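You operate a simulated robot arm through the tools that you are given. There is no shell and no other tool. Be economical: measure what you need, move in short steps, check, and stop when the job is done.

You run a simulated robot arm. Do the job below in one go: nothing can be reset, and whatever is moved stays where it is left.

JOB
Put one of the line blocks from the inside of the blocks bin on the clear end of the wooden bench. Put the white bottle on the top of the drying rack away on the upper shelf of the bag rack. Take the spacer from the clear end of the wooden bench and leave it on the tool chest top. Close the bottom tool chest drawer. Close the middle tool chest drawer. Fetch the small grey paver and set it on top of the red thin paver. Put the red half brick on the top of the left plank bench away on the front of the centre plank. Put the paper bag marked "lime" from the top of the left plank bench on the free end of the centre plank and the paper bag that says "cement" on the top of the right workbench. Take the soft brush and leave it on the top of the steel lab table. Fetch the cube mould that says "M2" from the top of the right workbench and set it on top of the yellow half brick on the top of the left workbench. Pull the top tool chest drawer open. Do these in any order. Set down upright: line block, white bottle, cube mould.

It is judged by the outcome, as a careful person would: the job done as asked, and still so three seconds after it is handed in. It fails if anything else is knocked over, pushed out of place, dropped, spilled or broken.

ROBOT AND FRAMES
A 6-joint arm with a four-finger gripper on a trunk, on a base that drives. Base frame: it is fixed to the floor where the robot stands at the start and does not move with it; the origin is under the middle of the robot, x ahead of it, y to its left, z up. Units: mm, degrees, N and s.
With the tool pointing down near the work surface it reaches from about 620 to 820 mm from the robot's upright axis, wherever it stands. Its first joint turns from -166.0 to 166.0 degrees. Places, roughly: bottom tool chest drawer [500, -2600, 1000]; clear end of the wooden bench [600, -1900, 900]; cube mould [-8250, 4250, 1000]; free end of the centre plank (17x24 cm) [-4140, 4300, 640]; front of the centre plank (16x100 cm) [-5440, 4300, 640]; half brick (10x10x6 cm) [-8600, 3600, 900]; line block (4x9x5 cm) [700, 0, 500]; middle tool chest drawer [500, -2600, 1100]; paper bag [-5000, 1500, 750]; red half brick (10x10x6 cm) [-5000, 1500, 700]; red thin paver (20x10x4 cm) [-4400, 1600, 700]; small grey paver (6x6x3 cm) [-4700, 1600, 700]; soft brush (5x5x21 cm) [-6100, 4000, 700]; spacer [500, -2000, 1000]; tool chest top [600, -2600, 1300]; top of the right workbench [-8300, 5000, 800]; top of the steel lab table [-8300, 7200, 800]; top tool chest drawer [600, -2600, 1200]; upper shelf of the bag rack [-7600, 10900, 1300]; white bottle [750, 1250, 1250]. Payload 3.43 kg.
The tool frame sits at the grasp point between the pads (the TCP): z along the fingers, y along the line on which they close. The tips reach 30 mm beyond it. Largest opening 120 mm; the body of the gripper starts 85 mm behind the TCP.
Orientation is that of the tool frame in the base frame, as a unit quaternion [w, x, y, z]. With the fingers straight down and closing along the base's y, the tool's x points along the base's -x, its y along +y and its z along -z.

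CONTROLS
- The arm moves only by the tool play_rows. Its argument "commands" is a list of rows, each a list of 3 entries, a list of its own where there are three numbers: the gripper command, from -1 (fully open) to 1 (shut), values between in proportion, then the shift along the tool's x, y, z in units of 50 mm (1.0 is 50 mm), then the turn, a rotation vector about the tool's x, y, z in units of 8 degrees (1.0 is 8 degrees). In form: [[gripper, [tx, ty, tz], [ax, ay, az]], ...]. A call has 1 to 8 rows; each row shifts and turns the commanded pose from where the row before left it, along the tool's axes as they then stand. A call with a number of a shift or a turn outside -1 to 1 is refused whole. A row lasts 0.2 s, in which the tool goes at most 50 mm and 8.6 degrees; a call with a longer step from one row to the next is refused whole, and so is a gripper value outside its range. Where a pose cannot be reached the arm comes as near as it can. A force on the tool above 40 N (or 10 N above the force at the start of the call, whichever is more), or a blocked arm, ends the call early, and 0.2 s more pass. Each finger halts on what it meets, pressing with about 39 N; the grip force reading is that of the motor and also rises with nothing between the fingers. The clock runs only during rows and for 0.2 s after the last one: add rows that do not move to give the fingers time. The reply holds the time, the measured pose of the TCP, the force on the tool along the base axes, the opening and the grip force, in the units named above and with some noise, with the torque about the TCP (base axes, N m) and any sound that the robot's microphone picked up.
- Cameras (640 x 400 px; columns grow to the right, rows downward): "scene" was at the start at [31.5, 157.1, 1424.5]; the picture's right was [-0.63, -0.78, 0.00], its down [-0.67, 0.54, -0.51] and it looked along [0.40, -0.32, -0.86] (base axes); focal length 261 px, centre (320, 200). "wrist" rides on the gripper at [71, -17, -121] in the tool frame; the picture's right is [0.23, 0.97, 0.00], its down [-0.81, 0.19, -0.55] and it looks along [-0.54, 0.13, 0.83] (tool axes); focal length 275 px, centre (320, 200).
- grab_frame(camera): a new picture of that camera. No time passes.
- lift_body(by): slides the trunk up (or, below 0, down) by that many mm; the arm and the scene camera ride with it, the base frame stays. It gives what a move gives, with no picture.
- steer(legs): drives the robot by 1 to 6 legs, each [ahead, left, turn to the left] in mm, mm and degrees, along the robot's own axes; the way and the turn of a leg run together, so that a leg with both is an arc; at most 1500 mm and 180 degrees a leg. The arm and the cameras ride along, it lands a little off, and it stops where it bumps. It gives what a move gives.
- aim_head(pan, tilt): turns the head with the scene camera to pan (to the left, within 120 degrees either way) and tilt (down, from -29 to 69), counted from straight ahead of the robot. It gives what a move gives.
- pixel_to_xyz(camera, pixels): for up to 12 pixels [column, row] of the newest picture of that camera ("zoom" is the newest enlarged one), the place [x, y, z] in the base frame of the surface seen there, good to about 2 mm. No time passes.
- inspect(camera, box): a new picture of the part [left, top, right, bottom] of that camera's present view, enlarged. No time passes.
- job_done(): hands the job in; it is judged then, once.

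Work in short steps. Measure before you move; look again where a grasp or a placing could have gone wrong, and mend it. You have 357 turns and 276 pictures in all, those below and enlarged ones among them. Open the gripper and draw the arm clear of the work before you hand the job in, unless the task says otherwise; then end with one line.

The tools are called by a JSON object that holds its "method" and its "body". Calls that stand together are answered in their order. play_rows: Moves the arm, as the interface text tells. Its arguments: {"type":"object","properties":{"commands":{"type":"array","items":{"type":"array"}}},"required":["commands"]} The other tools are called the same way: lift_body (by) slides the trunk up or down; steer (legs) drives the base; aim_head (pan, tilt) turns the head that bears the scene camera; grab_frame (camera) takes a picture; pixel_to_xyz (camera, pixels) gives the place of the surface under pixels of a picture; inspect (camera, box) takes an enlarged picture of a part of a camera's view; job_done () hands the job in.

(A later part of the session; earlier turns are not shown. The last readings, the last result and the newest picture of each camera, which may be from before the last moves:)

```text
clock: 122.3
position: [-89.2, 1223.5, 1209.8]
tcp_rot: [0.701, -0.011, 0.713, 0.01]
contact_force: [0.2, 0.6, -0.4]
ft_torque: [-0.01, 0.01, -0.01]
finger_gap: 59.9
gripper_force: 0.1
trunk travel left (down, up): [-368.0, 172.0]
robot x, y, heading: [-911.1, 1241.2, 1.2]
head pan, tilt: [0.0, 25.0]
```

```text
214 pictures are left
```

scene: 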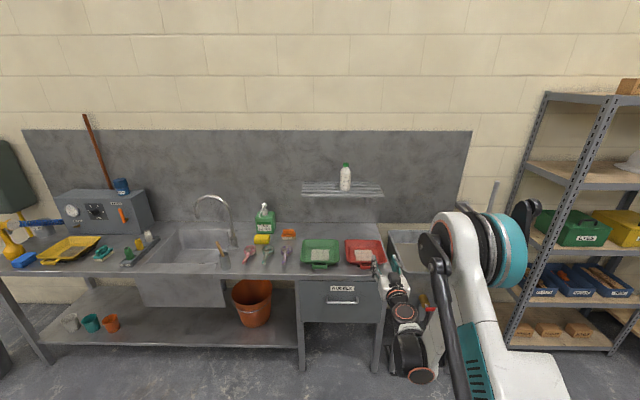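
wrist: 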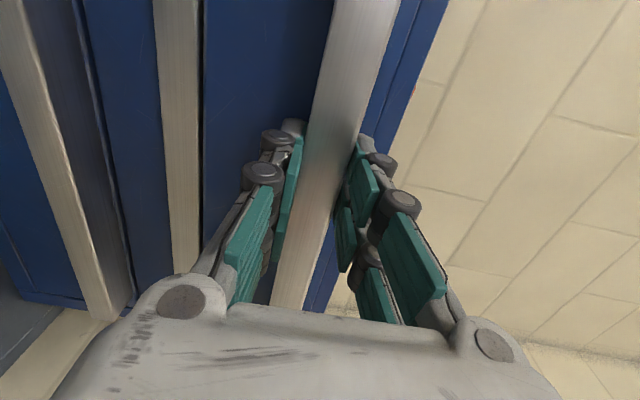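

{"method": "inspect", "body": {"camera": "scene", "box": [280, 140, 410, 220]}}

{"method": "pixel_to_xyz", "body": {"camera": "scene", "pixels": [[345, 180], [345, 164], [340, 178], [350, 178], [345, 189], [310, 195], [378, 195], [320, 184], [375, 184], [365, 245], [320, 245], [345, 172]]}}

```text
4.92 times, centred on (345, 180) of scene
```

zoom: 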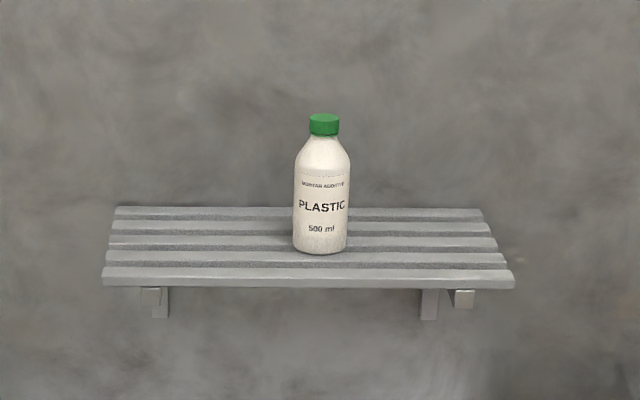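

```text
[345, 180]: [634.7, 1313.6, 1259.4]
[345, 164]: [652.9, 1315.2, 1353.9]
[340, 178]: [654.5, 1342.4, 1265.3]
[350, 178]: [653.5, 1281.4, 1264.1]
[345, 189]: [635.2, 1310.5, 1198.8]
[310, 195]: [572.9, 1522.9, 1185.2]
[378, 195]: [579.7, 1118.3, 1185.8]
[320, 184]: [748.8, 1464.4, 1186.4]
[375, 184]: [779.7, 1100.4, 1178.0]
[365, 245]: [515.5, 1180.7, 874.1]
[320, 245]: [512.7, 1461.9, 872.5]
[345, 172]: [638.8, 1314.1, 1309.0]
```

Bottle centre ≈(667,1312), Ø≈62, base z 1187, top 1360; rack front x≈572. Set the tool to 60° tilt, open to 85 mm, and measure the table front.

{"method": "play_rows", "body": {"commands": [[-0.417, [0, 0, 0], [0, 1, 0]], [-0.417, [0, 0, 0], [0, 1, 0]], [-0.417, [0, 0, 0], [0, 1, 0]], [-0.417, [0, 0, 0], [0, 0.65, 0]], [-0.417, [0, 0, 0], [0, 0, 0]]]}}

{"method": "pixel_to_xyz", "body": {"camera": "scene", "pixels": [[340, 279], [340, 300], [340, 320], [250, 345], [350, 272], [150, 303], [420, 250], [425, 300], [385, 380]]}}

```text
clock: 123.5
position: [-88.7, 1227.1, 1211.4]
tcp_rot: [0.53, -0.02, 0.848, 0.012]
contact_force: [-0.8, 0.6, 0.0]
ft_torque: [0.02, 0.03, -0.01]
finger_gap: 85.2
gripper_force: 0.0
out of reach, approached as far as the arm can: row 1
trunk travel left (down, up): [-368.0, 172.0]
robot x, y, heading: [-909.3, 1240.5, 1.1]
head pan, tilt: [0.0, 25.0]
```

```text
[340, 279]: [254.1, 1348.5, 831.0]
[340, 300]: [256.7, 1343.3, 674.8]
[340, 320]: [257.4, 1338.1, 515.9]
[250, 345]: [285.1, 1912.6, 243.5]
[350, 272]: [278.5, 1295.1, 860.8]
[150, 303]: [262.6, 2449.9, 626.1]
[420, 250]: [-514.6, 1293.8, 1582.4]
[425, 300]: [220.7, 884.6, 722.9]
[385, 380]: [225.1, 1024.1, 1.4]
```

{"method": "lift_body", "body": {"by": 62}}

{"method": "steer", "body": {"legs": [[0, 85, -1], [610, 0, 0]]}}

{"method": "grab_frame", "body": {"camera": "wrist"}}

{"method": "grab_frame", "body": {"camera": "scene"}}

```text
clock: 124.5
position: [-87.4, 1227.0, 1272.9]
tcp_rot: [0.531, -0.02, 0.847, 0.012]
contact_force: [0.1, 0.3, -0.9]
ft_torque: [0.02, 0.02, -0.01]
finger_gap: 85.4
gripper_force: 0.0
trunk travel left (down, up): [-430.0, 110.0]
robot x, y, heading: [-908.6, 1240.8, 1.1]
head pan, tilt: [0.0, 25.0]
```

```text
clock: 128.6
position: [509.9, 1280.6, 1274.2]
tcp_rot: [0.529, -0.006, 0.848, 0.004]
contact_force: [0.5, 0.4, -1.1]
ft_torque: [0.0, -0.04, -0.03]
finger_gap: 85.1
gripper_force: 0.1
trunk travel left (down, up): [-430.0, 110.0]
robot x, y, heading: [-314.6, 1321.7, -1.5]
head pan, tilt: [0.0, 25.0]
```

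```text
212 pictures are left
```

wrist: 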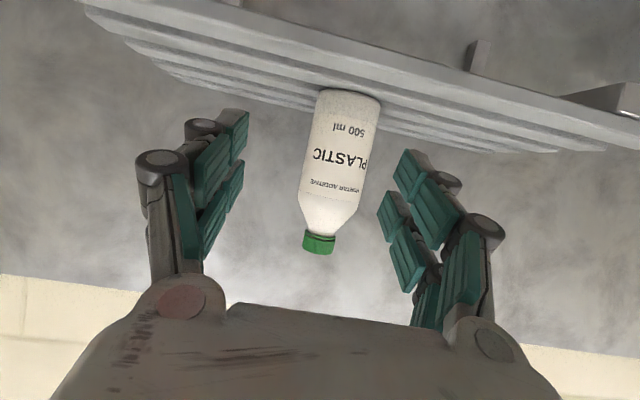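

```text
211 pictures are left
```

scene: 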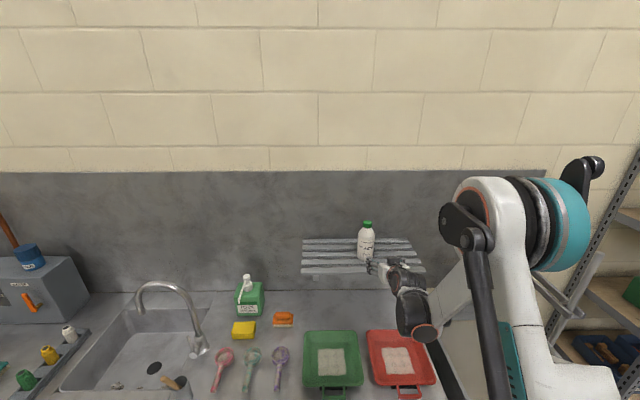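

{"method": "pixel_to_xyz", "body": {"camera": "wrist", "pixels": [[305, 150], [375, 150], [340, 150], [300, 195], [362, 195], [345, 95], [318, 245], [245, 120], [400, 160]]}}

```text
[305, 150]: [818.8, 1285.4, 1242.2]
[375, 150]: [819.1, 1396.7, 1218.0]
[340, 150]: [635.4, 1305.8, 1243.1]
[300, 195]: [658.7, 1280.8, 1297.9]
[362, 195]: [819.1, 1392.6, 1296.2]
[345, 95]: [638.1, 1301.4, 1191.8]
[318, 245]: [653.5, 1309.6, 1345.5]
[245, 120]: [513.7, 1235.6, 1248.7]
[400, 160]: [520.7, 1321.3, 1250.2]
```

Shift left 33 mm, then base ahead 90 mm, and re-measure.

{"method": "play_rows", "body": {"commands": [[-0.417, [0, 0.68, 0], [0, 0, 0]], [-0.417, [0, 0, 0], [0, 0, 0]]]}}

{"method": "steer", "body": {"legs": [[85, 0, 0]]}}

{"method": "grab_frame", "body": {"camera": "wrist"}}

{"method": "pixel_to_xyz", "body": {"camera": "wrist", "pixels": [[320, 150], [330, 130], [245, 125], [402, 165], [320, 200]]}}

```text
clock: 129.2
position: [507.1, 1312.4, 1273.2]
tcp_rot: [0.531, -0.005, 0.847, 0.003]
contact_force: [-0.9, -0.1, 1.0]
ft_torque: [0.01, 0.04, 0.01]
finger_gap: 84.9
gripper_force: 0.1
trunk travel left (down, up): [-430.0, 110.0]
robot x, y, heading: [-311.9, 1322.1, -1.1]
head pan, tilt: [0.0, 25.0]
```

```text
clock: 130.3
position: [593.0, 1310.4, 1271.8]
tcp_rot: [0.53, -0.004, 0.848, 0.003]
contact_force: [1.3, -0.4, -1.0]
ft_torque: [0.01, -0.04, -0.01]
finger_gap: 85.1
gripper_force: 0.0
trunk travel left (down, up): [-430.0, 110.0]
robot x, y, heading: [-227.0, 1319.9, -1.1]
head pan, tilt: [0.0, 25.0]
```

```text
210 pictures are left
```

wrist: 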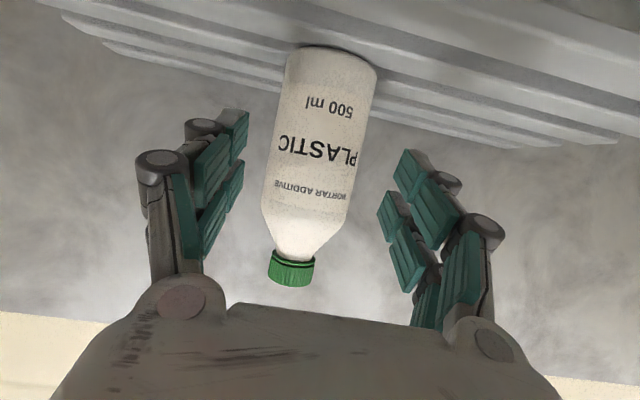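

```text
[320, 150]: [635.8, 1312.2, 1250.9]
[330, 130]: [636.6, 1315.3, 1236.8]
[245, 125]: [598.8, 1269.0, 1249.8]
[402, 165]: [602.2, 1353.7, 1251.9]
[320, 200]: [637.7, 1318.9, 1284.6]
```

Centred. Advance 68 mm and close.

{"method": "play_rows", "body": {"commands": [[-0.417, [-0.21, 0, 0.66], [0, 0, 0]], [-0.417, [-0.21, 0, 0.66], [0, 0, 0]], [-0.417, [0, 0, 0], [0, 0, 0]], [1, [0, 0, 0], [0, 0, 0]], [1, [0, 0, 0], [0, 0, 0]], [1, [0, 0, 0], [0, 0, 0]]]}}

{"method": "grab_frame", "body": {"camera": "wrist"}}

```text
clock: 131.7
position: [659.3, 1311.2, 1263.9]
tcp_rot: [0.53, -0.005, 0.848, 0.004]
contact_force: [-0.5, 0.2, 5.6]
ft_torque: [0.44, -0.1, 0.07]
finger_gap: 67.2
gripper_force: 38.9
trunk travel left (down, up): [-430.0, 110.0]
robot x, y, heading: [-225.1, 1318.5, -1.1]
head pan, tilt: [0.0, 25.0]
```

```text
209 pictures are left
```

wrist: 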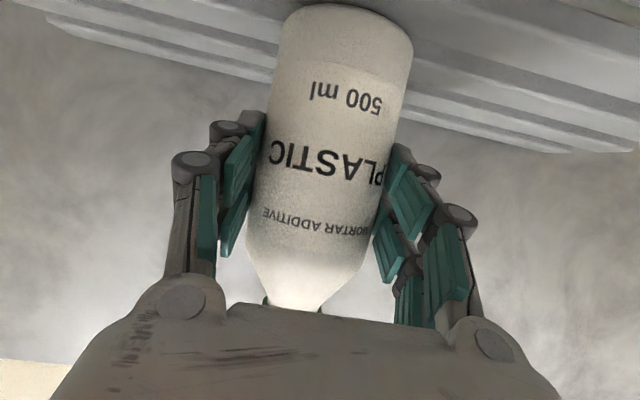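

Bottle gripped (67 mm). Lift, back out, and look around for the route.

{"method": "lift_body", "body": {"by": 60}}

{"method": "steer", "body": {"legs": [[-480, 0, 1]]}}

{"method": "aim_head", "body": {"pan": 95, "tilt": 15}}

{"method": "grab_frame", "body": {"camera": "scene"}}

{"method": "grab_frame", "body": {"camera": "wrist"}}

```text
clock: 132.7
position: [659.8, 1312.0, 1322.4]
tcp_rot: [0.53, -0.004, 0.848, 0.003]
contact_force: [0.2, 0.3, -5.7]
ft_torque: [0.01, 0.05, -0.02]
finger_gap: 67.0
gripper_force: 39.1
trunk travel left (down, up): [-490.0, 50.0]
robot x, y, heading: [-229.0, 1321.8, -1.3]
head pan, tilt: [0.0, 25.0]
```

```text
clock: 135.5
position: [182.0, 1338.3, 1323.9]
tcp_rot: [0.53, -0.015, 0.848, 0.009]
contact_force: [-0.1, -0.1, -5.3]
ft_torque: [-0.04, 0.08, -0.01]
finger_gap: 67.3
gripper_force: 39.3
trunk travel left (down, up): [-490.0, 50.0]
robot x, y, heading: [-702.6, 1324.3, 0.4]
head pan, tilt: [0.0, 25.0]
```

```text
clock: 137.2
position: [182.8, 1338.3, 1322.7]
tcp_rot: [0.53, -0.016, 0.848, 0.01]
contact_force: [0.6, -0.1, -5.7]
ft_torque: [-0.04, 0.06, 0.0]
finger_gap: 67.5
gripper_force: 38.7
trunk travel left (down, up): [-490.0, 50.0]
robot x, y, heading: [-705.8, 1326.4, 0.3]
head pan, tilt: [95.0, 15.0]
```

```text
208 pictures are left
```

scene: 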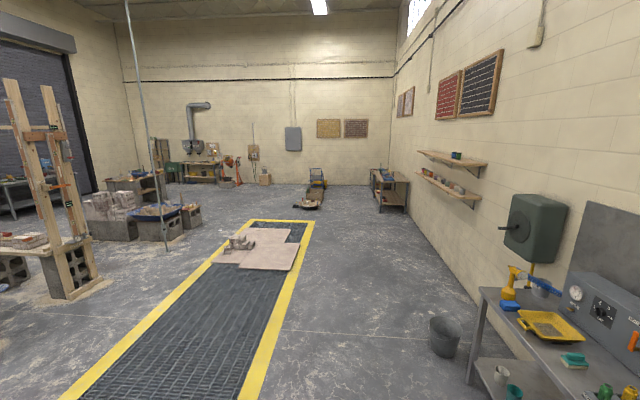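

```text
207 pictures are left
```

wrist: 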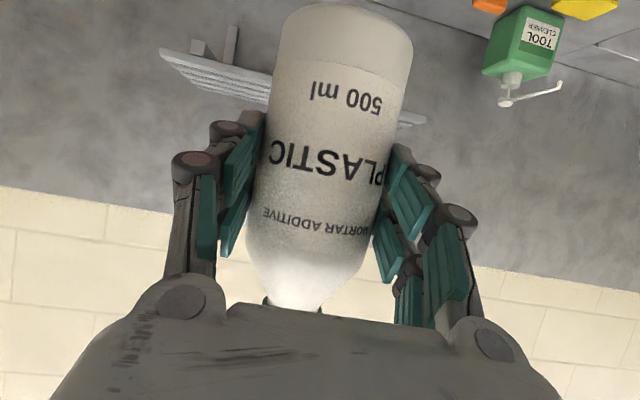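

Measure obstacles for the route north.

{"method": "pixel_to_xyz", "body": {"camera": "scene", "pixels": [[310, 205], [305, 228], [255, 220], [200, 215], [185, 235], [130, 235], [165, 250], [380, 210], [445, 350], [100, 280], [265, 185], [195, 182]]}}

```text
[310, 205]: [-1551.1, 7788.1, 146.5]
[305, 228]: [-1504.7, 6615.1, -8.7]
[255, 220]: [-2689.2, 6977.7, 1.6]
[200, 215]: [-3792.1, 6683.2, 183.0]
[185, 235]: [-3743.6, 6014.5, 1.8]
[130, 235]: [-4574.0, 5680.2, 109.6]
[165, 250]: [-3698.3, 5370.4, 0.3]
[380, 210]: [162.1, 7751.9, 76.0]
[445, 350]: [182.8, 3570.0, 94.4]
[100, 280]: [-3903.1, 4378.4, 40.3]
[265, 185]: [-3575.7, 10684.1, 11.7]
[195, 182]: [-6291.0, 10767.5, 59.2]
```

Route: turn to face +y, drive along x≈−700 past the mat and hand truck, then crab west. First part now.

{"method": "steer", "body": {"legs": [[0, 0, 90], [1450, 0, 0], [1450, 0, 0], [1450, 0, 0]]}}

{"method": "aim_head", "body": {"pan": 15, "tilt": 20}}

{"method": "grab_frame", "body": {"camera": "scene"}}

```text
clock: 161.7
position: [-718.2, 6508.3, 1323.4]
tcp_rot: [-0.371, 0.606, -0.593, -0.378]
contact_force: [-0.6, 0.0, -5.7]
ft_torque: [-0.07, -0.01, 0.02]
finger_gap: 67.2
gripper_force: 39.4
trunk travel left (down, up): [-490.0, 50.0]
robot x, y, heading: [-712.2, 5623.2, 89.3]
head pan, tilt: [95.0, 15.0]
```

```text
clock: 163.2
position: [-718.1, 6508.4, 1322.7]
tcp_rot: [-0.37, 0.607, -0.593, -0.379]
contact_force: [-1.2, 0.8, -4.9]
ft_torque: [-0.09, 0.0, 0.01]
finger_gap: 67.3
gripper_force: 39.7
trunk travel left (down, up): [-490.0, 50.0]
robot x, y, heading: [-720.2, 5622.0, 89.7]
head pan, tilt: [15.0, 20.0]
```

```text
206 pictures are left
```

scene: 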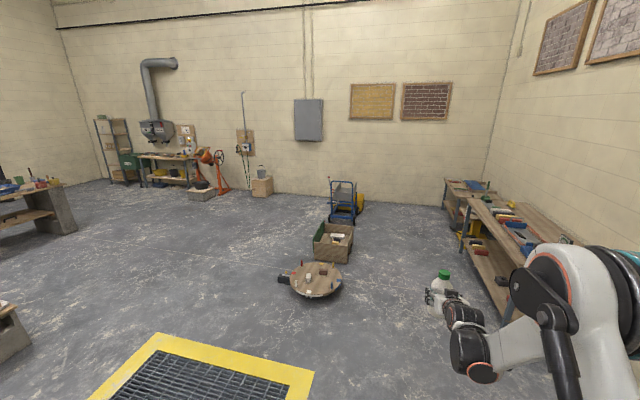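

{"method": "pixel_to_xyz", "body": {"camera": "scene", "pixels": [[315, 300], [340, 283], [300, 292], [350, 255], [330, 225], [362, 210], [445, 205], [460, 235], [262, 195], [200, 200], [125, 180], [200, 365]]}}

{"method": "inspect", "body": {"camera": "scene", "box": [70, 90, 270, 215]}}

```text
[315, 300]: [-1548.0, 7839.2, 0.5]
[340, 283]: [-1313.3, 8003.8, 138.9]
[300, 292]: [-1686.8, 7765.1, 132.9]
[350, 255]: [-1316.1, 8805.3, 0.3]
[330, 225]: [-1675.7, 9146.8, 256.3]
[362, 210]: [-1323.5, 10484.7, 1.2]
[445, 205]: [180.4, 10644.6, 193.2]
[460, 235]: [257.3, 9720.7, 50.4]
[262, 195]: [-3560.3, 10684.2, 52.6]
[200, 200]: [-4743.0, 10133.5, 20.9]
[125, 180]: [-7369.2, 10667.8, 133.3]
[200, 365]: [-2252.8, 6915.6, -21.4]
```

```text
3.20 times, centred on (170, 152) of scene
```

zoom: 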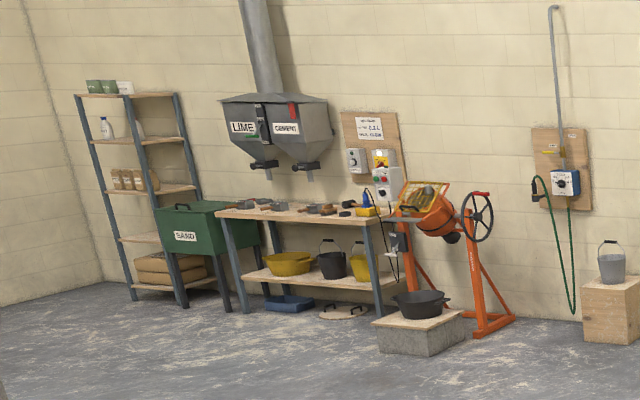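

Go to y≈7310, between pit and spot board, then crab west.

{"method": "steer", "body": {"legs": [[1450, 0, 0.3], [235, 0, 0], [0, 1000, 0], [0, 1000, 0]]}}

{"method": "aim_head", "body": {"pan": 50, "tilt": 15}}

{"method": "grab_frame", "body": {"camera": "scene"}}

```text
clock: 181.4
position: [-2788.4, 8138.4, 1323.1]
tcp_rot: [-0.36, 0.623, -0.575, -0.389]
contact_force: [-1.0, -0.7, -5.8]
ft_torque: [-0.06, 0.02, -0.08]
finger_gap: 67.4
gripper_force: 39.0
trunk travel left (down, up): [-490.0, 50.0]
robot x, y, heading: [-2738.2, 7248.0, 92.8]
head pan, tilt: [15.0, 20.0]
```

```text
clock: 182.4
position: [-2787.4, 8137.3, 1323.2]
tcp_rot: [-0.36, 0.623, -0.575, -0.39]
contact_force: [0.3, -0.2, -5.4]
ft_torque: [-0.07, 0.0, 0.0]
finger_gap: 67.3
gripper_force: 38.9
trunk travel left (down, up): [-490.0, 50.0]
robot x, y, heading: [-2735.6, 7249.7, 92.7]
head pan, tilt: [50.0, 15.0]
```

```text
204 pictures are left
```

scene: 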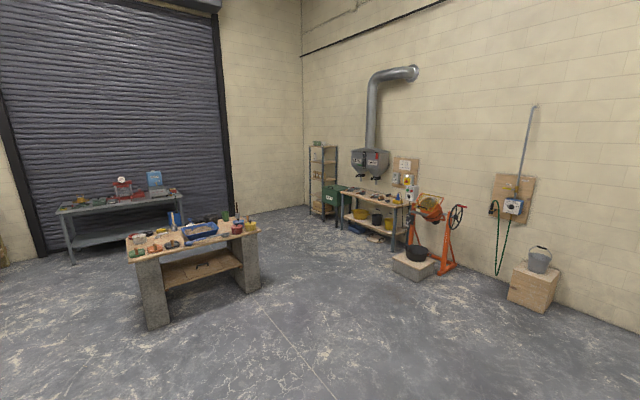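

{"method": "pixel_to_xyz", "body": {"camera": "scene", "pixels": [[235, 290], [250, 228], [160, 325], [70, 260], [180, 200], [310, 213], [335, 213], [410, 275], [365, 230], [330, 160], [312, 165], [328, 148]]}}

{"method": "inspect", "body": {"camera": "scene", "box": [290, 130, 370, 230]}}

```text
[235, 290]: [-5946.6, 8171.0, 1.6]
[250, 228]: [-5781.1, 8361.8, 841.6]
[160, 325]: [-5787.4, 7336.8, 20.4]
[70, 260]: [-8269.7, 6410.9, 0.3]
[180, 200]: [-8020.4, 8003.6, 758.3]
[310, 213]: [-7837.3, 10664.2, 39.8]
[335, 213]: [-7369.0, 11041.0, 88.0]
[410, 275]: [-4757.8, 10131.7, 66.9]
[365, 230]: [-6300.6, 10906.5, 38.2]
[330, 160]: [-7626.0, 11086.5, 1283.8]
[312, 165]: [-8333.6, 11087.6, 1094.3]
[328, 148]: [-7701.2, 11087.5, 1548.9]
```

```text
4.00 times, centred on (330, 180) of scene
```

zoom: 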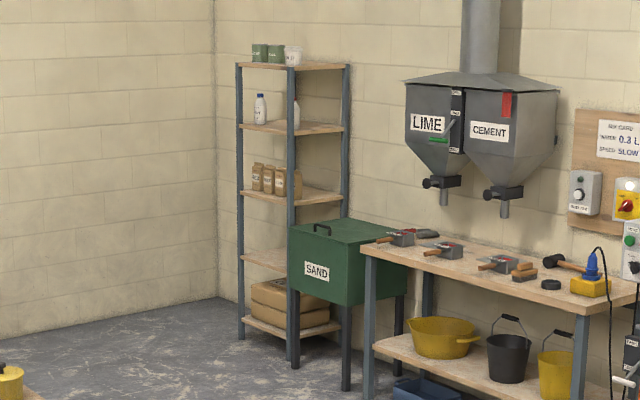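

Drive to y≈8900, then crab west in steps past the work table corner.

{"method": "steer", "body": {"legs": [[1400, 0, -2.7], [270, 0, 0], [0, 1400, 0], [0, 700, 0]]}}

```text
clock: 200.5
position: [-4824.8, 9763.3, 1322.9]
tcp_rot: [0.375, -0.599, 0.6, 0.375]
contact_force: [0.1, -0.4, -5.7]
ft_torque: [-0.08, 0.0, 0.0]
finger_gap: 67.5
gripper_force: 38.3
trunk travel left (down, up): [-490.0, 50.0]
robot x, y, heading: [-4845.4, 8875.3, 88.1]
head pan, tilt: [50.0, 15.0]
```

{"method": "steer", "body": {"legs": [[0, 1400, 1.9], [0, 1350, 0]]}}

{"method": "aim_head", "body": {"pan": 0, "tilt": 20}}

{"method": "grab_frame", "body": {"camera": "scene"}}

```text
clock: 213.8
position: [-7623.0, 9756.1, 1322.9]
tcp_rot: [-0.365, 0.615, -0.584, -0.384]
contact_force: [0.3, -0.3, -4.2]
ft_torque: [-0.08, -0.01, -0.03]
finger_gap: 67.3
gripper_force: 39.0
trunk travel left (down, up): [-490.0, 50.0]
robot x, y, heading: [-7594.7, 8866.8, 91.2]
head pan, tilt: [50.0, 15.0]
```

```text
clock: 215.0
position: [-7621.7, 9756.1, 1323.2]
tcp_rot: [-0.365, 0.615, -0.584, -0.384]
contact_force: [-0.4, 0.5, -5.5]
ft_torque: [-0.09, -0.04, 0.03]
finger_gap: 67.2
gripper_force: 39.2
trunk travel left (down, up): [-490.0, 50.0]
robot x, y, heading: [-7595.3, 8871.5, 91.4]
head pan, tilt: [0.0, 20.0]
```

```text
202 pictures are left
```

scene: 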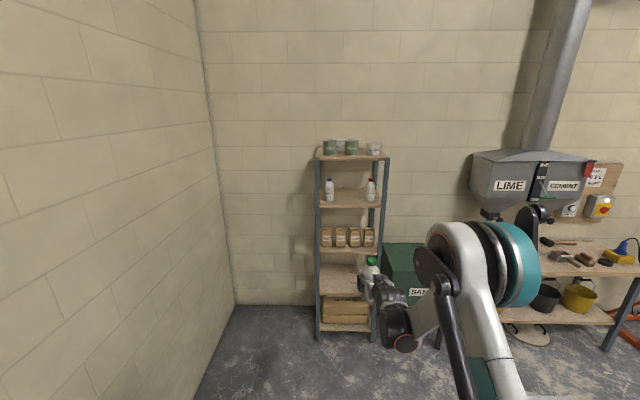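

{"method": "inspect", "body": {"camera": "scene", "box": [290, 130, 410, 250]}}

{"method": "pixel_to_xyz", "body": {"camera": "zoom", "pixels": [[160, 240], [160, 285], [350, 255], [300, 240], [180, 252], [350, 240], [130, 135], [380, 140], [270, 300], [260, 250], [400, 280], [120, 240]]}}

```text
3.33 times, centred on (350, 190) of scene
```

zoom: 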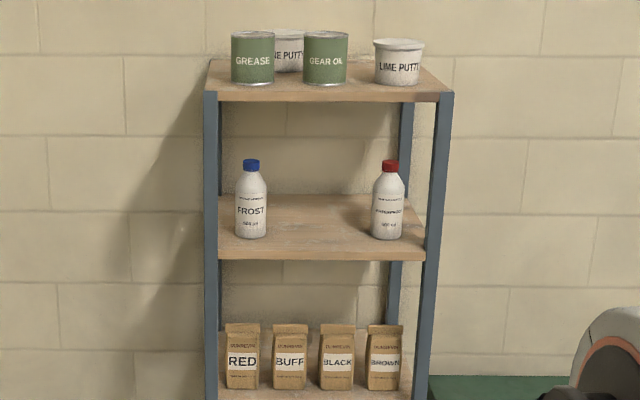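

```text
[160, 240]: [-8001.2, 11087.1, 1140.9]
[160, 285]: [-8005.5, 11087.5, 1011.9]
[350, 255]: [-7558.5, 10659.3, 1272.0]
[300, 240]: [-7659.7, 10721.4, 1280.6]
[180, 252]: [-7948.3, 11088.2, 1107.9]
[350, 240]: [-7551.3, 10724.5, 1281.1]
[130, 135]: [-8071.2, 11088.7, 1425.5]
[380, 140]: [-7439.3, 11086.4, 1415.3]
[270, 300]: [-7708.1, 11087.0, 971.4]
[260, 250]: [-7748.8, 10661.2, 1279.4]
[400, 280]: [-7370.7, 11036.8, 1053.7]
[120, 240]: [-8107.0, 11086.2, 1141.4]
```

{"method": "pixel_to_xyz", "body": {"camera": "zoom", "pixels": [[250, 225], [388, 225], [266, 225], [373, 225], [330, 95], [330, 101], [212, 200], [435, 200], [320, 200], [320, 225], [252, 237], [320, 208]]}}

```text
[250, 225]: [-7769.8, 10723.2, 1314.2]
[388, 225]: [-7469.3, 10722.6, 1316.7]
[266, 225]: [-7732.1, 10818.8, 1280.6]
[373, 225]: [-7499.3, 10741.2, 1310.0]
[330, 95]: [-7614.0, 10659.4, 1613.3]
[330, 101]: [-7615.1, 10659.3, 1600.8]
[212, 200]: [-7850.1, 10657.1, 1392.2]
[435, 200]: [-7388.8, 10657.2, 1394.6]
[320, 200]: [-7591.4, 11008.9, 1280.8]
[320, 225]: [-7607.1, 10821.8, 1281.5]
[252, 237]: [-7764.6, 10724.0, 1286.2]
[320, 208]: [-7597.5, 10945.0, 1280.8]
```

Gap centre x≈−7620 between the two bottles; shelf z 1281, front y 10660, top board at 1600. Check the sand bin's position before driving in.

{"method": "pixel_to_xyz", "body": {"camera": "scene", "pixels": [[395, 250], [412, 292], [387, 262], [420, 245], [345, 310], [370, 258], [440, 345]]}}

{"method": "lift_body", "body": {"by": 50}}

```text
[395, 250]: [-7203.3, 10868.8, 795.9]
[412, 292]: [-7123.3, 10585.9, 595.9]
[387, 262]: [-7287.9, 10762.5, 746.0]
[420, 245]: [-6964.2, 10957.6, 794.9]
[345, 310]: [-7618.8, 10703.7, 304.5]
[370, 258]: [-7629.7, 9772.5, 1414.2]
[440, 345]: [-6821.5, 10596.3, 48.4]
```

```text
clock: 215.9
position: [-7622.3, 9755.6, 1373.0]
tcp_rot: [-0.364, 0.615, -0.584, -0.385]
contact_force: [0.4, -0.5, -5.0]
ft_torque: [-0.07, 0.02, -0.01]
finger_gap: 67.4
gripper_force: 38.7
trunk travel left (down, up): [-540.0, 0.0]
robot x, y, heading: [-7591.7, 8869.3, 91.3]
head pan, tilt: [0.0, 20.0]
```

{"method": "steer", "body": {"legs": [[820, 0, -1.3]]}}

{"method": "grab_frame", "body": {"camera": "wrist"}}

{"method": "grab_frame", "body": {"camera": "scene"}}

```text
clock: 220.5
position: [-7617.3, 10613.8, 1372.6]
tcp_rot: [-0.367, 0.611, -0.589, -0.381]
contact_force: [-0.4, 0.6, -5.6]
ft_torque: [-0.06, 0.01, -0.01]
finger_gap: 67.6
gripper_force: 38.8
trunk travel left (down, up): [-540.0, 0.0]
robot x, y, heading: [-7605.0, 9724.2, 90.0]
head pan, tilt: [0.0, 20.0]
```

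```text
200 pictures are left
```

wrist: 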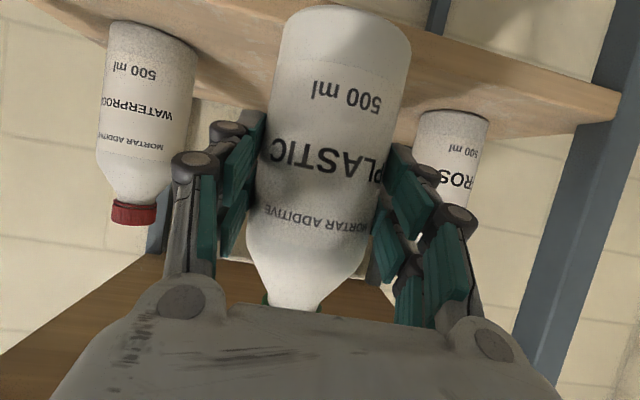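

```text
199 pictures are left
```

scene: 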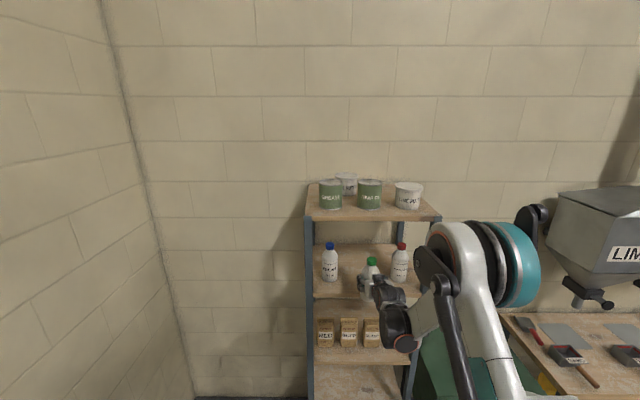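

Clear on both sides. Advance 135 mm.

{"method": "steer", "body": {"legs": [[133, 0, 0]]}}

{"method": "grab_frame", "body": {"camera": "wrist"}}

{"method": "pixel_to_xyz", "body": {"camera": "wrist", "pixels": [[345, 12], [345, 8], [300, 15], [150, 60], [500, 130], [450, 60], [180, 10]]}}

```text
clock: 221.8
position: [-7617.0, 10748.6, 1370.2]
tcp_rot: [-0.369, 0.609, -0.59, -0.38]
contact_force: [-0.8, 0.8, -6.6]
ft_torque: [-0.04, 0.0, -0.01]
finger_gap: 67.4
gripper_force: 39.3
trunk travel left (down, up): [-540.0, 0.0]
robot x, y, heading: [-7604.1, 9859.6, 90.2]
head pan, tilt: [0.0, 20.0]
```

```text
198 pictures are left
```

wrist: 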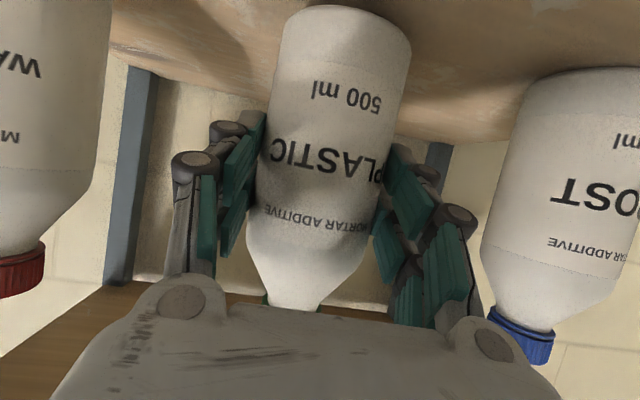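

```text
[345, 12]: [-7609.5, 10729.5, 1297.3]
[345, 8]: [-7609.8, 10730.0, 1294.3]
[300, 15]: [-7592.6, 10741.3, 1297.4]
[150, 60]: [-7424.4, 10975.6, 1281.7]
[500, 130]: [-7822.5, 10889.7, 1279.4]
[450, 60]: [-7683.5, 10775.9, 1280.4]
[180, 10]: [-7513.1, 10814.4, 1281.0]
```

Bottle bottom ≈1293, shelf 1281: lower 11, then check force.

{"method": "lift_body", "body": {"by": -10}}

{"method": "lift_body", "body": {"by": -2}}

```text
clock: 222.3
position: [-7616.9, 10747.1, 1361.6]
tcp_rot: [-0.369, 0.609, -0.59, -0.381]
contact_force: [0.8, -0.4, -5.4]
ft_torque: [-0.09, 0.01, -0.01]
finger_gap: 67.3
gripper_force: 39.0
trunk travel left (down, up): [-530.0, 10.0]
robot x, y, heading: [-7605.2, 9861.4, 90.1]
head pan, tilt: [0.0, 20.0]
```

```text
clock: 222.9
position: [-7616.6, 10745.1, 1362.1]
tcp_rot: [-0.368, 0.61, -0.589, -0.382]
contact_force: [0.6, 0.1, -5.4]
ft_torque: [-0.06, 0.03, -0.02]
finger_gap: 67.3
gripper_force: 39.4
trunk travel left (down, up): [-528.0, 12.0]
robot x, y, heading: [-7604.0, 9859.8, 89.8]
head pan, tilt: [0.0, 20.0]
```

{"method": "lift_body", "body": {"by": -2}}

{"method": "lift_body", "body": {"by": -1}}

```text
clock: 223.4
position: [-7617.3, 10745.7, 1359.7]
tcp_rot: [-0.37, 0.608, -0.59, -0.382]
contact_force: [0.2, 6.9, 12.2]
ft_torque: [0.14, -0.13, 0.06]
finger_gap: 67.5
gripper_force: 39.2
trunk travel left (down, up): [-526.0, 14.0]
robot x, y, heading: [-7600.9, 9860.8, 90.0]
head pan, tilt: [0.0, 20.0]
```

```text
clock: 223.9
position: [-7617.5, 10744.8, 1359.9]
tcp_rot: [-0.37, 0.608, -0.589, -0.382]
contact_force: [-0.9, 13.7, 29.8]
ft_torque: [0.37, -0.17, 0.08]
finger_gap: 67.3
gripper_force: 38.8
trunk travel left (down, up): [-525.0, 15.0]
robot x, y, heading: [-7606.5, 9858.6, 90.2]
head pan, tilt: [0.0, 20.0]
```

Contact. Open to ~88 mm and back out by the base.

{"method": "play_rows", "body": {"commands": [[-0.467, [0, 0, 0], [0, 0, 0]], [-0.467, [0, 0, 0], [0, 0, 0]], [-0.467, [0, 0, 0], [0, 0, 0]]]}}

{"method": "steer", "body": {"legs": [[-150, 0, 0]]}}

{"method": "grab_frame", "body": {"camera": "wrist"}}

```text
clock: 224.7
position: [-7616.8, 10745.4, 1357.9]
tcp_rot: [-0.369, 0.609, -0.589, -0.381]
contact_force: [-0.7, -0.2, 0.3]
ft_torque: [0.0, -0.02, 0.0]
finger_gap: 88.5
gripper_force: 0.0
trunk travel left (down, up): [-525.0, 15.0]
robot x, y, heading: [-7607.5, 9861.0, 90.0]
head pan, tilt: [0.0, 20.0]
```

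```text
clock: 226.1
position: [-7617.3, 10594.6, 1359.3]
tcp_rot: [-0.369, 0.61, -0.589, -0.382]
contact_force: [0.3, -0.9, -0.6]
ft_torque: [-0.03, 0.02, -0.03]
finger_gap: 88.2
gripper_force: 0.1
trunk travel left (down, up): [-525.0, 15.0]
robot x, y, heading: [-7599.9, 9707.9, 90.1]
head pan, tilt: [0.0, 20.0]
```

```text
197 pictures are left
```

wrist: 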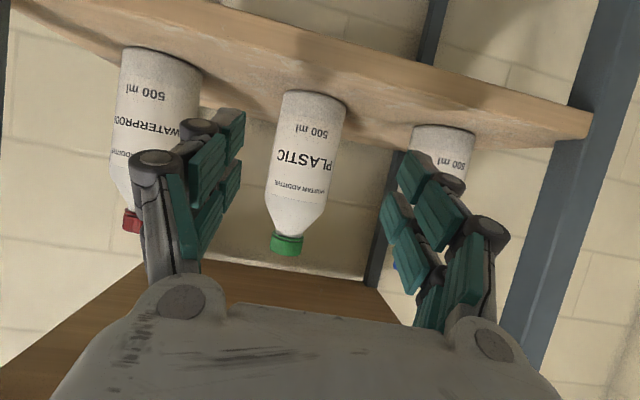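

Bottle placed upright. Now drive south down the corridor (x≈−7150) toward the workbenches, then face −x and look.

{"method": "steer", "body": {"legs": [[-750, 0, 0], [0, -450, 0], [-1400, 0, 0], [-1400, 0, 0]]}}

{"method": "aim_head", "body": {"pan": 100, "tilt": 25}}

{"method": "grab_frame", "body": {"camera": "scene"}}

```text
clock: 245.5
position: [-7093.7, 7083.8, 1357.7]
tcp_rot: [-0.356, 0.629, -0.57, -0.392]
contact_force: [0.2, -0.4, -1.2]
ft_torque: [-0.01, -0.05, -0.01]
finger_gap: 88.3
gripper_force: 0.0
trunk travel left (down, up): [-525.0, 15.0]
robot x, y, heading: [-7017.9, 6199.5, 94.1]
head pan, tilt: [0.0, 20.0]
```

```text
clock: 247.3
position: [-7092.9, 7083.1, 1358.0]
tcp_rot: [-0.356, 0.628, -0.57, -0.392]
contact_force: [-0.8, -0.2, 0.6]
ft_torque: [0.0, 0.01, -0.01]
finger_gap: 88.0
gripper_force: 0.1
trunk travel left (down, up): [-525.0, 15.0]
robot x, y, heading: [-7025.3, 6199.4, 93.7]
head pan, tilt: [100.0, 25.0]
```

```text
196 pictures are left
```

scene: 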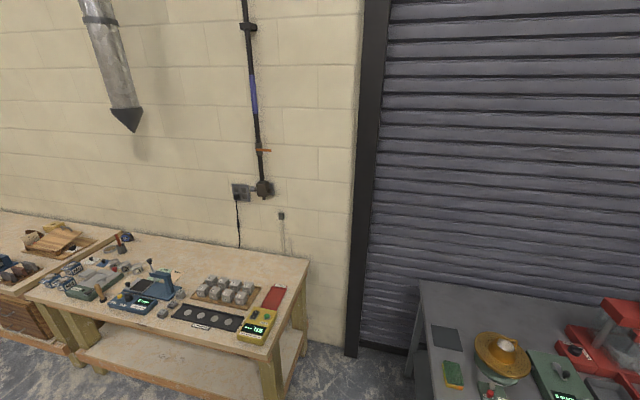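

{"method": "inspect", "body": {"camera": "scene", "box": [0, 200, 320, 400]}}

{"method": "pixel_to_xyz", "body": {"camera": "scene", "pixels": [[70, 270], [225, 290], [280, 270], [270, 340], [305, 262], [130, 245], [55, 290], [20, 270], [60, 240], [150, 350], [430, 290], [470, 345]]}}

{"method": "aim_head", "body": {"pan": 115, "tilt": 25}}

{"method": "grab_frame", "body": {"camera": "scene"}}

```text
2.00 times, centred on (160, 300) of scene
```

zoom: 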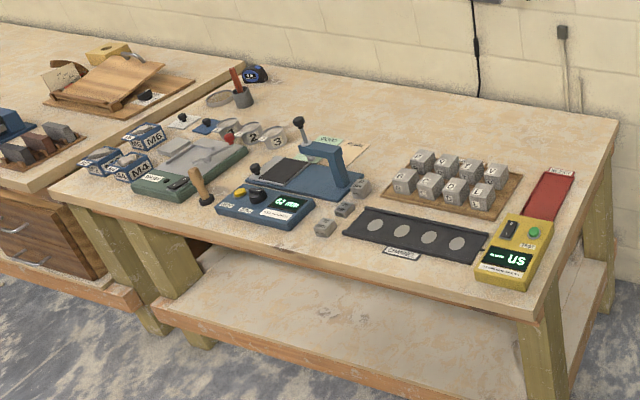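

```text
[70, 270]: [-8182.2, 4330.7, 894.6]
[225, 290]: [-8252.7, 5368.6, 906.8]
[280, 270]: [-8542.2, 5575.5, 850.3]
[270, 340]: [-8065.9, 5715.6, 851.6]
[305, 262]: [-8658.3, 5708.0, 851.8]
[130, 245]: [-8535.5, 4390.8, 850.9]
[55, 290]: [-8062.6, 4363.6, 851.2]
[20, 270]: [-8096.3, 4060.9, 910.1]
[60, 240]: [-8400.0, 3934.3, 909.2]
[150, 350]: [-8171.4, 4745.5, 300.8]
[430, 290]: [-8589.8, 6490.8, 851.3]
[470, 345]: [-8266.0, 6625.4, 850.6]
```

```text
clock: 248.1
position: [-7093.2, 7083.5, 1357.4]
tcp_rot: [-0.356, 0.628, -0.569, -0.393]
contact_force: [-0.4, 0.0, -0.1]
ft_torque: [-0.01, -0.02, 0.01]
finger_gap: 88.2
gripper_force: 0.0
trunk travel left (down, up): [-525.0, 15.0]
robot x, y, heading: [-7020.8, 6197.3, 94.0]
head pan, tilt: [115.0, 25.0]
```

```text
194 pictures are left
```

scene: 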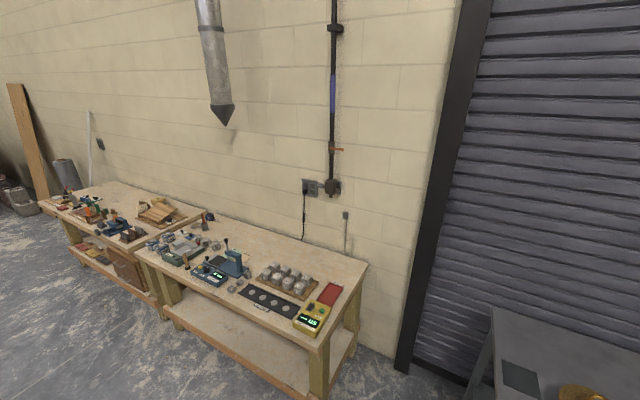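

Right workbench top z≈851, front x≈−8065; moulds near (−8180,4330). Turn to face −x and crab south to there.

{"method": "steer", "body": {"legs": [[0, 0, 86], [0, 1200, 0], [0, 700, 0]]}}

{"method": "aim_head", "body": {"pan": 0, "tilt": 35}}

{"method": "grab_frame", "body": {"camera": "scene"}}

```text
clock: 261.4
position: [-7899.3, 4245.0, 1358.7]
tcp_rot: [0.015, 0.848, 0.024, -0.529]
contact_force: [0.0, -1.4, 0.2]
ft_torque: [0.02, 0.03, -0.03]
finger_gap: 88.0
gripper_force: 0.1
trunk travel left (down, up): [-525.0, 15.0]
robot x, y, heading: [-7013.2, 4275.2, -178.8]
head pan, tilt: [115.0, 25.0]
```

```text
clock: 263.3
position: [-7899.6, 4245.8, 1356.8]
tcp_rot: [0.014, 0.848, 0.022, -0.529]
contact_force: [-1.5, 0.1, 0.8]
ft_torque: [0.0, -0.02, 0.01]
finger_gap: 88.0
gripper_force: 0.0
trunk travel left (down, up): [-525.0, 15.0]
robot x, y, heading: [-7010.7, 4275.9, -178.6]
head pan, tilt: [0.0, 35.0]
```

```text
193 pictures are left
```

scene: 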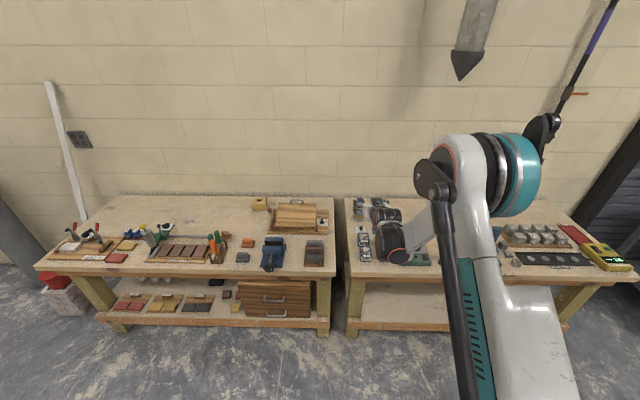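

{"method": "inspect", "body": {"camera": "scene", "box": [230, 185, 430, 285]}}

{"method": "pixel_to_xyz", "body": {"camera": "scene", "pixels": [[260, 205], [260, 200], [252, 204], [268, 204], [364, 245], [358, 203], [345, 212], [342, 268], [330, 270], [270, 225], [295, 215], [325, 300]]}}

```text
3.20 times, centred on (330, 235) of scene
```

zoom: 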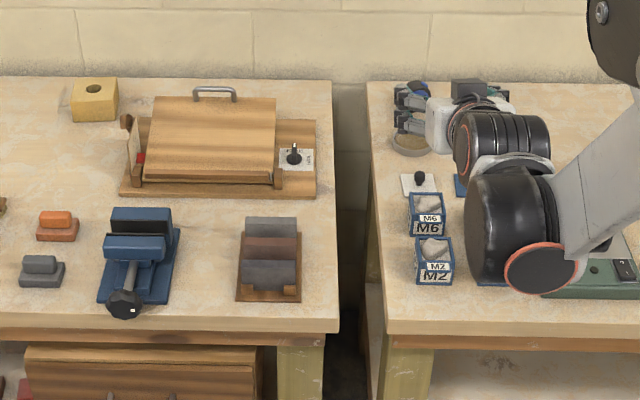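

```text
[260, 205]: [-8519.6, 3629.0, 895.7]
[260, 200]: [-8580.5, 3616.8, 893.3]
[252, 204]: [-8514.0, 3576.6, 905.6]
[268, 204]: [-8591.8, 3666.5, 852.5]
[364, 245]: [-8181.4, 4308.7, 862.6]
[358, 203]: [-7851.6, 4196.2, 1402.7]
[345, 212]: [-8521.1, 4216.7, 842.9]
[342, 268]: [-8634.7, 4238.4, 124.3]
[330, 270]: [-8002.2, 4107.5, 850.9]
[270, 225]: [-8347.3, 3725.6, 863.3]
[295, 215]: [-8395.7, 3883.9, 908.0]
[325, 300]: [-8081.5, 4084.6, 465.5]
```

M2 is the front mould at about (−8180,4310). Bring the tool to 30° tilt and look with the wrist camera.

{"method": "play_rows", "body": {"commands": [[-0.467, [0, 0, 0], [0, 1, 0]], [-0.467, [0, 0, 0], [0, 1, 0]], [-0.467, [0, 0, 0], [0, 1, 0]], [-0.467, [0, 0, 0], [0, 1, 0]], [-0.467, [0, 0, 0], [0, 0.25, 0]], [-0.467, [0, 0, 0], [0, 0, 0]]]}}

{"method": "grab_frame", "body": {"camera": "wrist"}}

```text
clock: 264.7
position: [-7900.0, 4244.6, 1357.9]
tcp_rot: [0.007, 0.966, 0.026, -0.259]
contact_force: [-1.5, 0.3, 0.0]
ft_torque: [-0.01, -0.04, -0.04]
finger_gap: 88.0
gripper_force: 0.1
trunk travel left (down, up): [-525.0, 15.0]
robot x, y, heading: [-7012.5, 4274.9, -178.8]
head pan, tilt: [0.0, 35.0]
```

```text
191 pictures are left
```

wrist: 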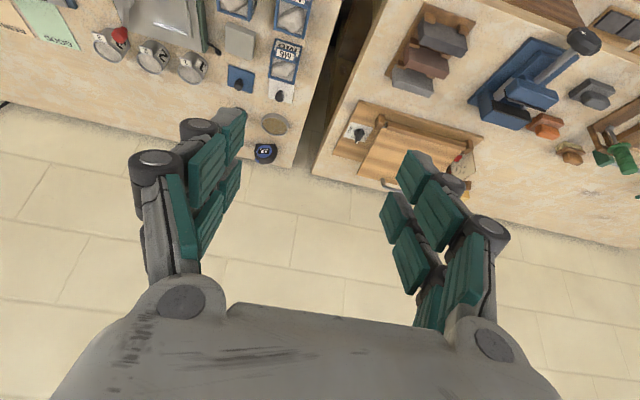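

{"method": "play_rows", "body": {"commands": [[-0.467, [0, 0, 0], [0, 1, 0]], [-0.467, [0, 0, 0], [0, 1, 0]], [-0.467, [0, 0, 0], [0, 1, 0]], [-0.467, [0, 0, 0], [0, 0.75, 0]], [-0.467, [0, 0, 0], [0, 0, 0]]]}}

{"method": "grab_frame", "body": {"camera": "wrist"}}

```text
clock: 265.9
position: [-7897.3, 4245.3, 1357.8]
tcp_rot: [0.0, 1.0, 0.026, 0.0]
contact_force: [0.1, 0.2, -0.7]
ft_torque: [0.0, 0.01, -0.01]
finger_gap: 88.0
gripper_force: 0.0
trunk travel left (down, up): [-525.0, 15.0]
robot x, y, heading: [-7012.2, 4273.1, -178.7]
head pan, tilt: [0.0, 35.0]
```

```text
190 pictures are left
```

wrist: 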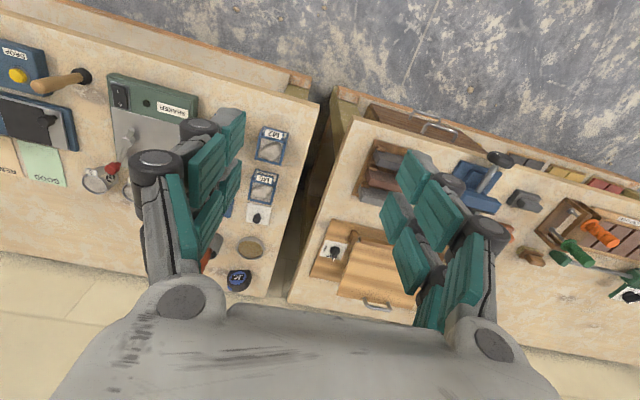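

{"method": "inspect", "body": {"camera": "wrist", "box": [220, 110, 320, 220]}}

{"method": "pixel_to_xyz", "body": {"camera": "wrist", "pixels": [[271, 147], [258, 140], [286, 152], [262, 186], [260, 215], [240, 210], [243, 180], [225, 130], [238, 150]]}}

```text
3.64 times, centred on (270, 165) of wrist
```

zoom: 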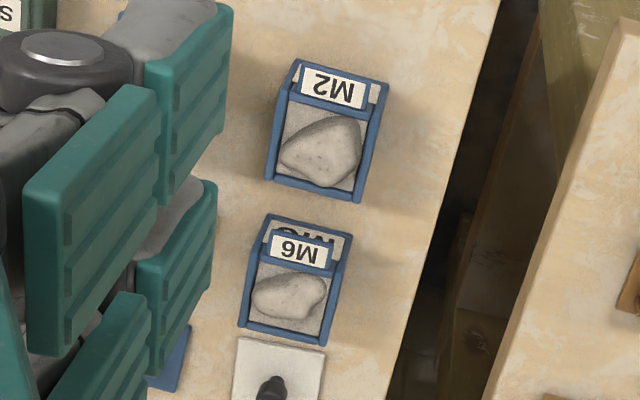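

```text
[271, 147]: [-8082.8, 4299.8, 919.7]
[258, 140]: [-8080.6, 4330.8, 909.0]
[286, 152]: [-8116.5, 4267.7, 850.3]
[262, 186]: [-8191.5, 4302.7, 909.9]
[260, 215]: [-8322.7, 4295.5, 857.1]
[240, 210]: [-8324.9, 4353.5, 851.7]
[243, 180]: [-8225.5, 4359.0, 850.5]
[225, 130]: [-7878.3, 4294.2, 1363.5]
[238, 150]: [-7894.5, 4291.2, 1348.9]
```

{"method": "pixel_to_xyz", "body": {"camera": "zoom", "pixels": [[286, 100], [378, 115], [268, 178], [360, 198], [297, 62], [385, 85], [300, 90], [365, 105], [330, 150], [315, 188], [268, 150], [372, 150]]}}

```text
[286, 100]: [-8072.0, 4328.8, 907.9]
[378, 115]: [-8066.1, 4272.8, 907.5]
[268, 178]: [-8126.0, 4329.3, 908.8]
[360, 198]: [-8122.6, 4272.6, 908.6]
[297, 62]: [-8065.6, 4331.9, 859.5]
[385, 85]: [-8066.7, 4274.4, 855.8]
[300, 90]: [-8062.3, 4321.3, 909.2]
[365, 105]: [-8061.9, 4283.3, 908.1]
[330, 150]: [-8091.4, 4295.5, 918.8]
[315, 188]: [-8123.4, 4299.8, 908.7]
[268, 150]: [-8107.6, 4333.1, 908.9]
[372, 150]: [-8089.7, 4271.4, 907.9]
```

M2: centre (−8096,4301), z 851–909, ~62 mm wide. Close fingers a bit (80), align the base and lower partway.

{"method": "steer", "body": {"legs": [[200, -38, -1.2]]}}

{"method": "lift_body", "body": {"by": -280}}

{"method": "play_rows", "body": {"commands": [[-0.33, [0, 0, 0], [0, 0, 0]], [-0.33, [0, 0, 0], [0, 0, 0]]]}}

{"method": "grab_frame", "body": {"camera": "wrist"}}

```text
clock: 267.5
position: [-8103.9, 4295.5, 1357.1]
tcp_rot: [-0.001, 1.0, 0.019, 0.0]
contact_force: [-0.3, 0.2, -0.7]
ft_torque: [-0.05, -0.05, 0.01]
finger_gap: 88.3
gripper_force: 0.0
trunk travel left (down, up): [-525.0, 15.0]
robot x, y, heading: [-7213.4, 4312.3, -179.6]
head pan, tilt: [0.0, 35.0]
```

```text
clock: 270.4
position: [-8100.9, 4295.9, 1078.0]
tcp_rot: [0.0, 1.0, 0.019, 0.0]
contact_force: [0.2, 0.0, 0.4]
ft_torque: [0.03, -0.01, -0.04]
finger_gap: 87.9
gripper_force: 0.1
trunk travel left (down, up): [-245.0, 295.0]
robot x, y, heading: [-7214.2, 4313.7, -179.3]
head pan, tilt: [0.0, 35.0]
```

```text
clock: 271.0
position: [-8102.4, 4296.4, 1079.0]
tcp_rot: [0.0, 1.0, 0.019, 0.0]
contact_force: [0.4, 1.3, -0.8]
ft_torque: [0.01, 0.0, 0.01]
finger_gap: 79.7
gripper_force: 0.1
trunk travel left (down, up): [-245.0, 295.0]
robot x, y, heading: [-7214.7, 4311.1, -179.5]
head pan, tilt: [0.0, 35.0]
```

```text
188 pictures are left
```

wrist: 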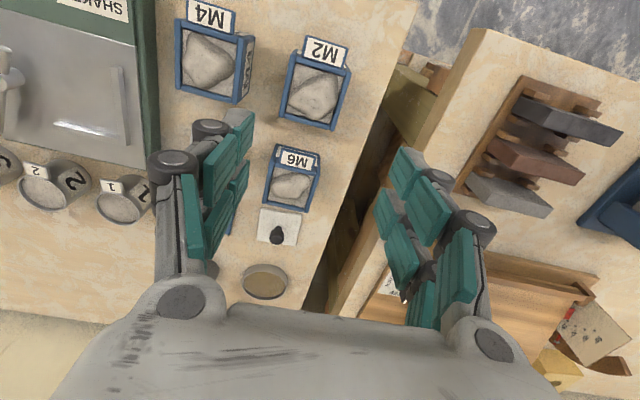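

{"method": "pixel_to_xyz", "body": {"camera": "wrist", "pixels": [[297, 68], [345, 80], [287, 118], [332, 128], [293, 60], [345, 70], [240, 60], [250, 40], [238, 95], [290, 152], [316, 95]]}}

```text
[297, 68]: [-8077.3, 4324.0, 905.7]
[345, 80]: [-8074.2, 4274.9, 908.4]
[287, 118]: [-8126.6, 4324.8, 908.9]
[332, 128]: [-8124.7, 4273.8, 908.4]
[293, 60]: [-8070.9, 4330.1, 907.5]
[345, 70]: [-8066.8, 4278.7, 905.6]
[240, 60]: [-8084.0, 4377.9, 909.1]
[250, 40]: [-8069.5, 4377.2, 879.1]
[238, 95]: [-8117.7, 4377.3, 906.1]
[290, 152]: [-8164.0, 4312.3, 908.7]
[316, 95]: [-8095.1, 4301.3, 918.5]
```

M4's edge is at y 4375, so there is room. Fine-align and lower to z≈893, then check.

{"method": "play_rows", "body": {"commands": [[-0.33, [0.08, -0.1, 0], [0, 0, -0.25]], [-0.33, [0, 0, 0], [0, 0, 0]]]}}

{"method": "lift_body", "body": {"by": -130}}

{"method": "grab_frame", "body": {"camera": "wrist"}}

```text
clock: 271.6
position: [-8097.5, 4301.2, 1077.5]
tcp_rot: [0.0, 0.999, 0.037, 0.0]
contact_force: [0.2, 0.2, -1.1]
ft_torque: [0.0, 0.02, 0.01]
finger_gap: 79.8
gripper_force: 0.1
trunk travel left (down, up): [-245.0, 295.0]
robot x, y, heading: [-7215.0, 4306.4, -179.8]
head pan, tilt: [0.0, 35.0]
```

```text
clock: 273.1
position: [-8097.2, 4300.0, 947.2]
tcp_rot: [0.0, 0.999, 0.037, 0.0]
contact_force: [0.2, 0.3, -0.5]
ft_torque: [0.0, 0.01, 0.01]
finger_gap: 79.7
gripper_force: 0.0
trunk travel left (down, up): [-115.0, 425.0]
robot x, y, heading: [-7213.2, 4310.6, -179.5]
head pan, tilt: [0.0, 35.0]
```

```text
187 pictures are left
```

wrist: 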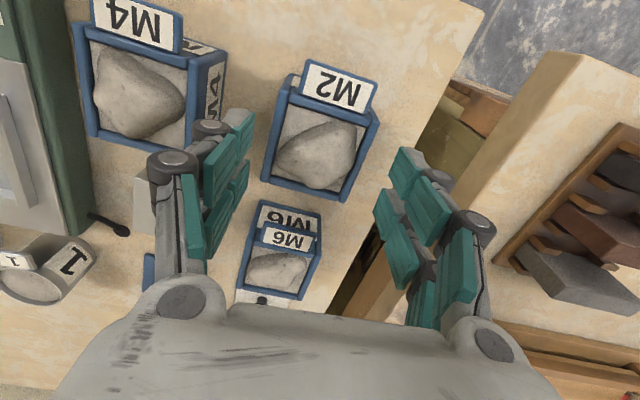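

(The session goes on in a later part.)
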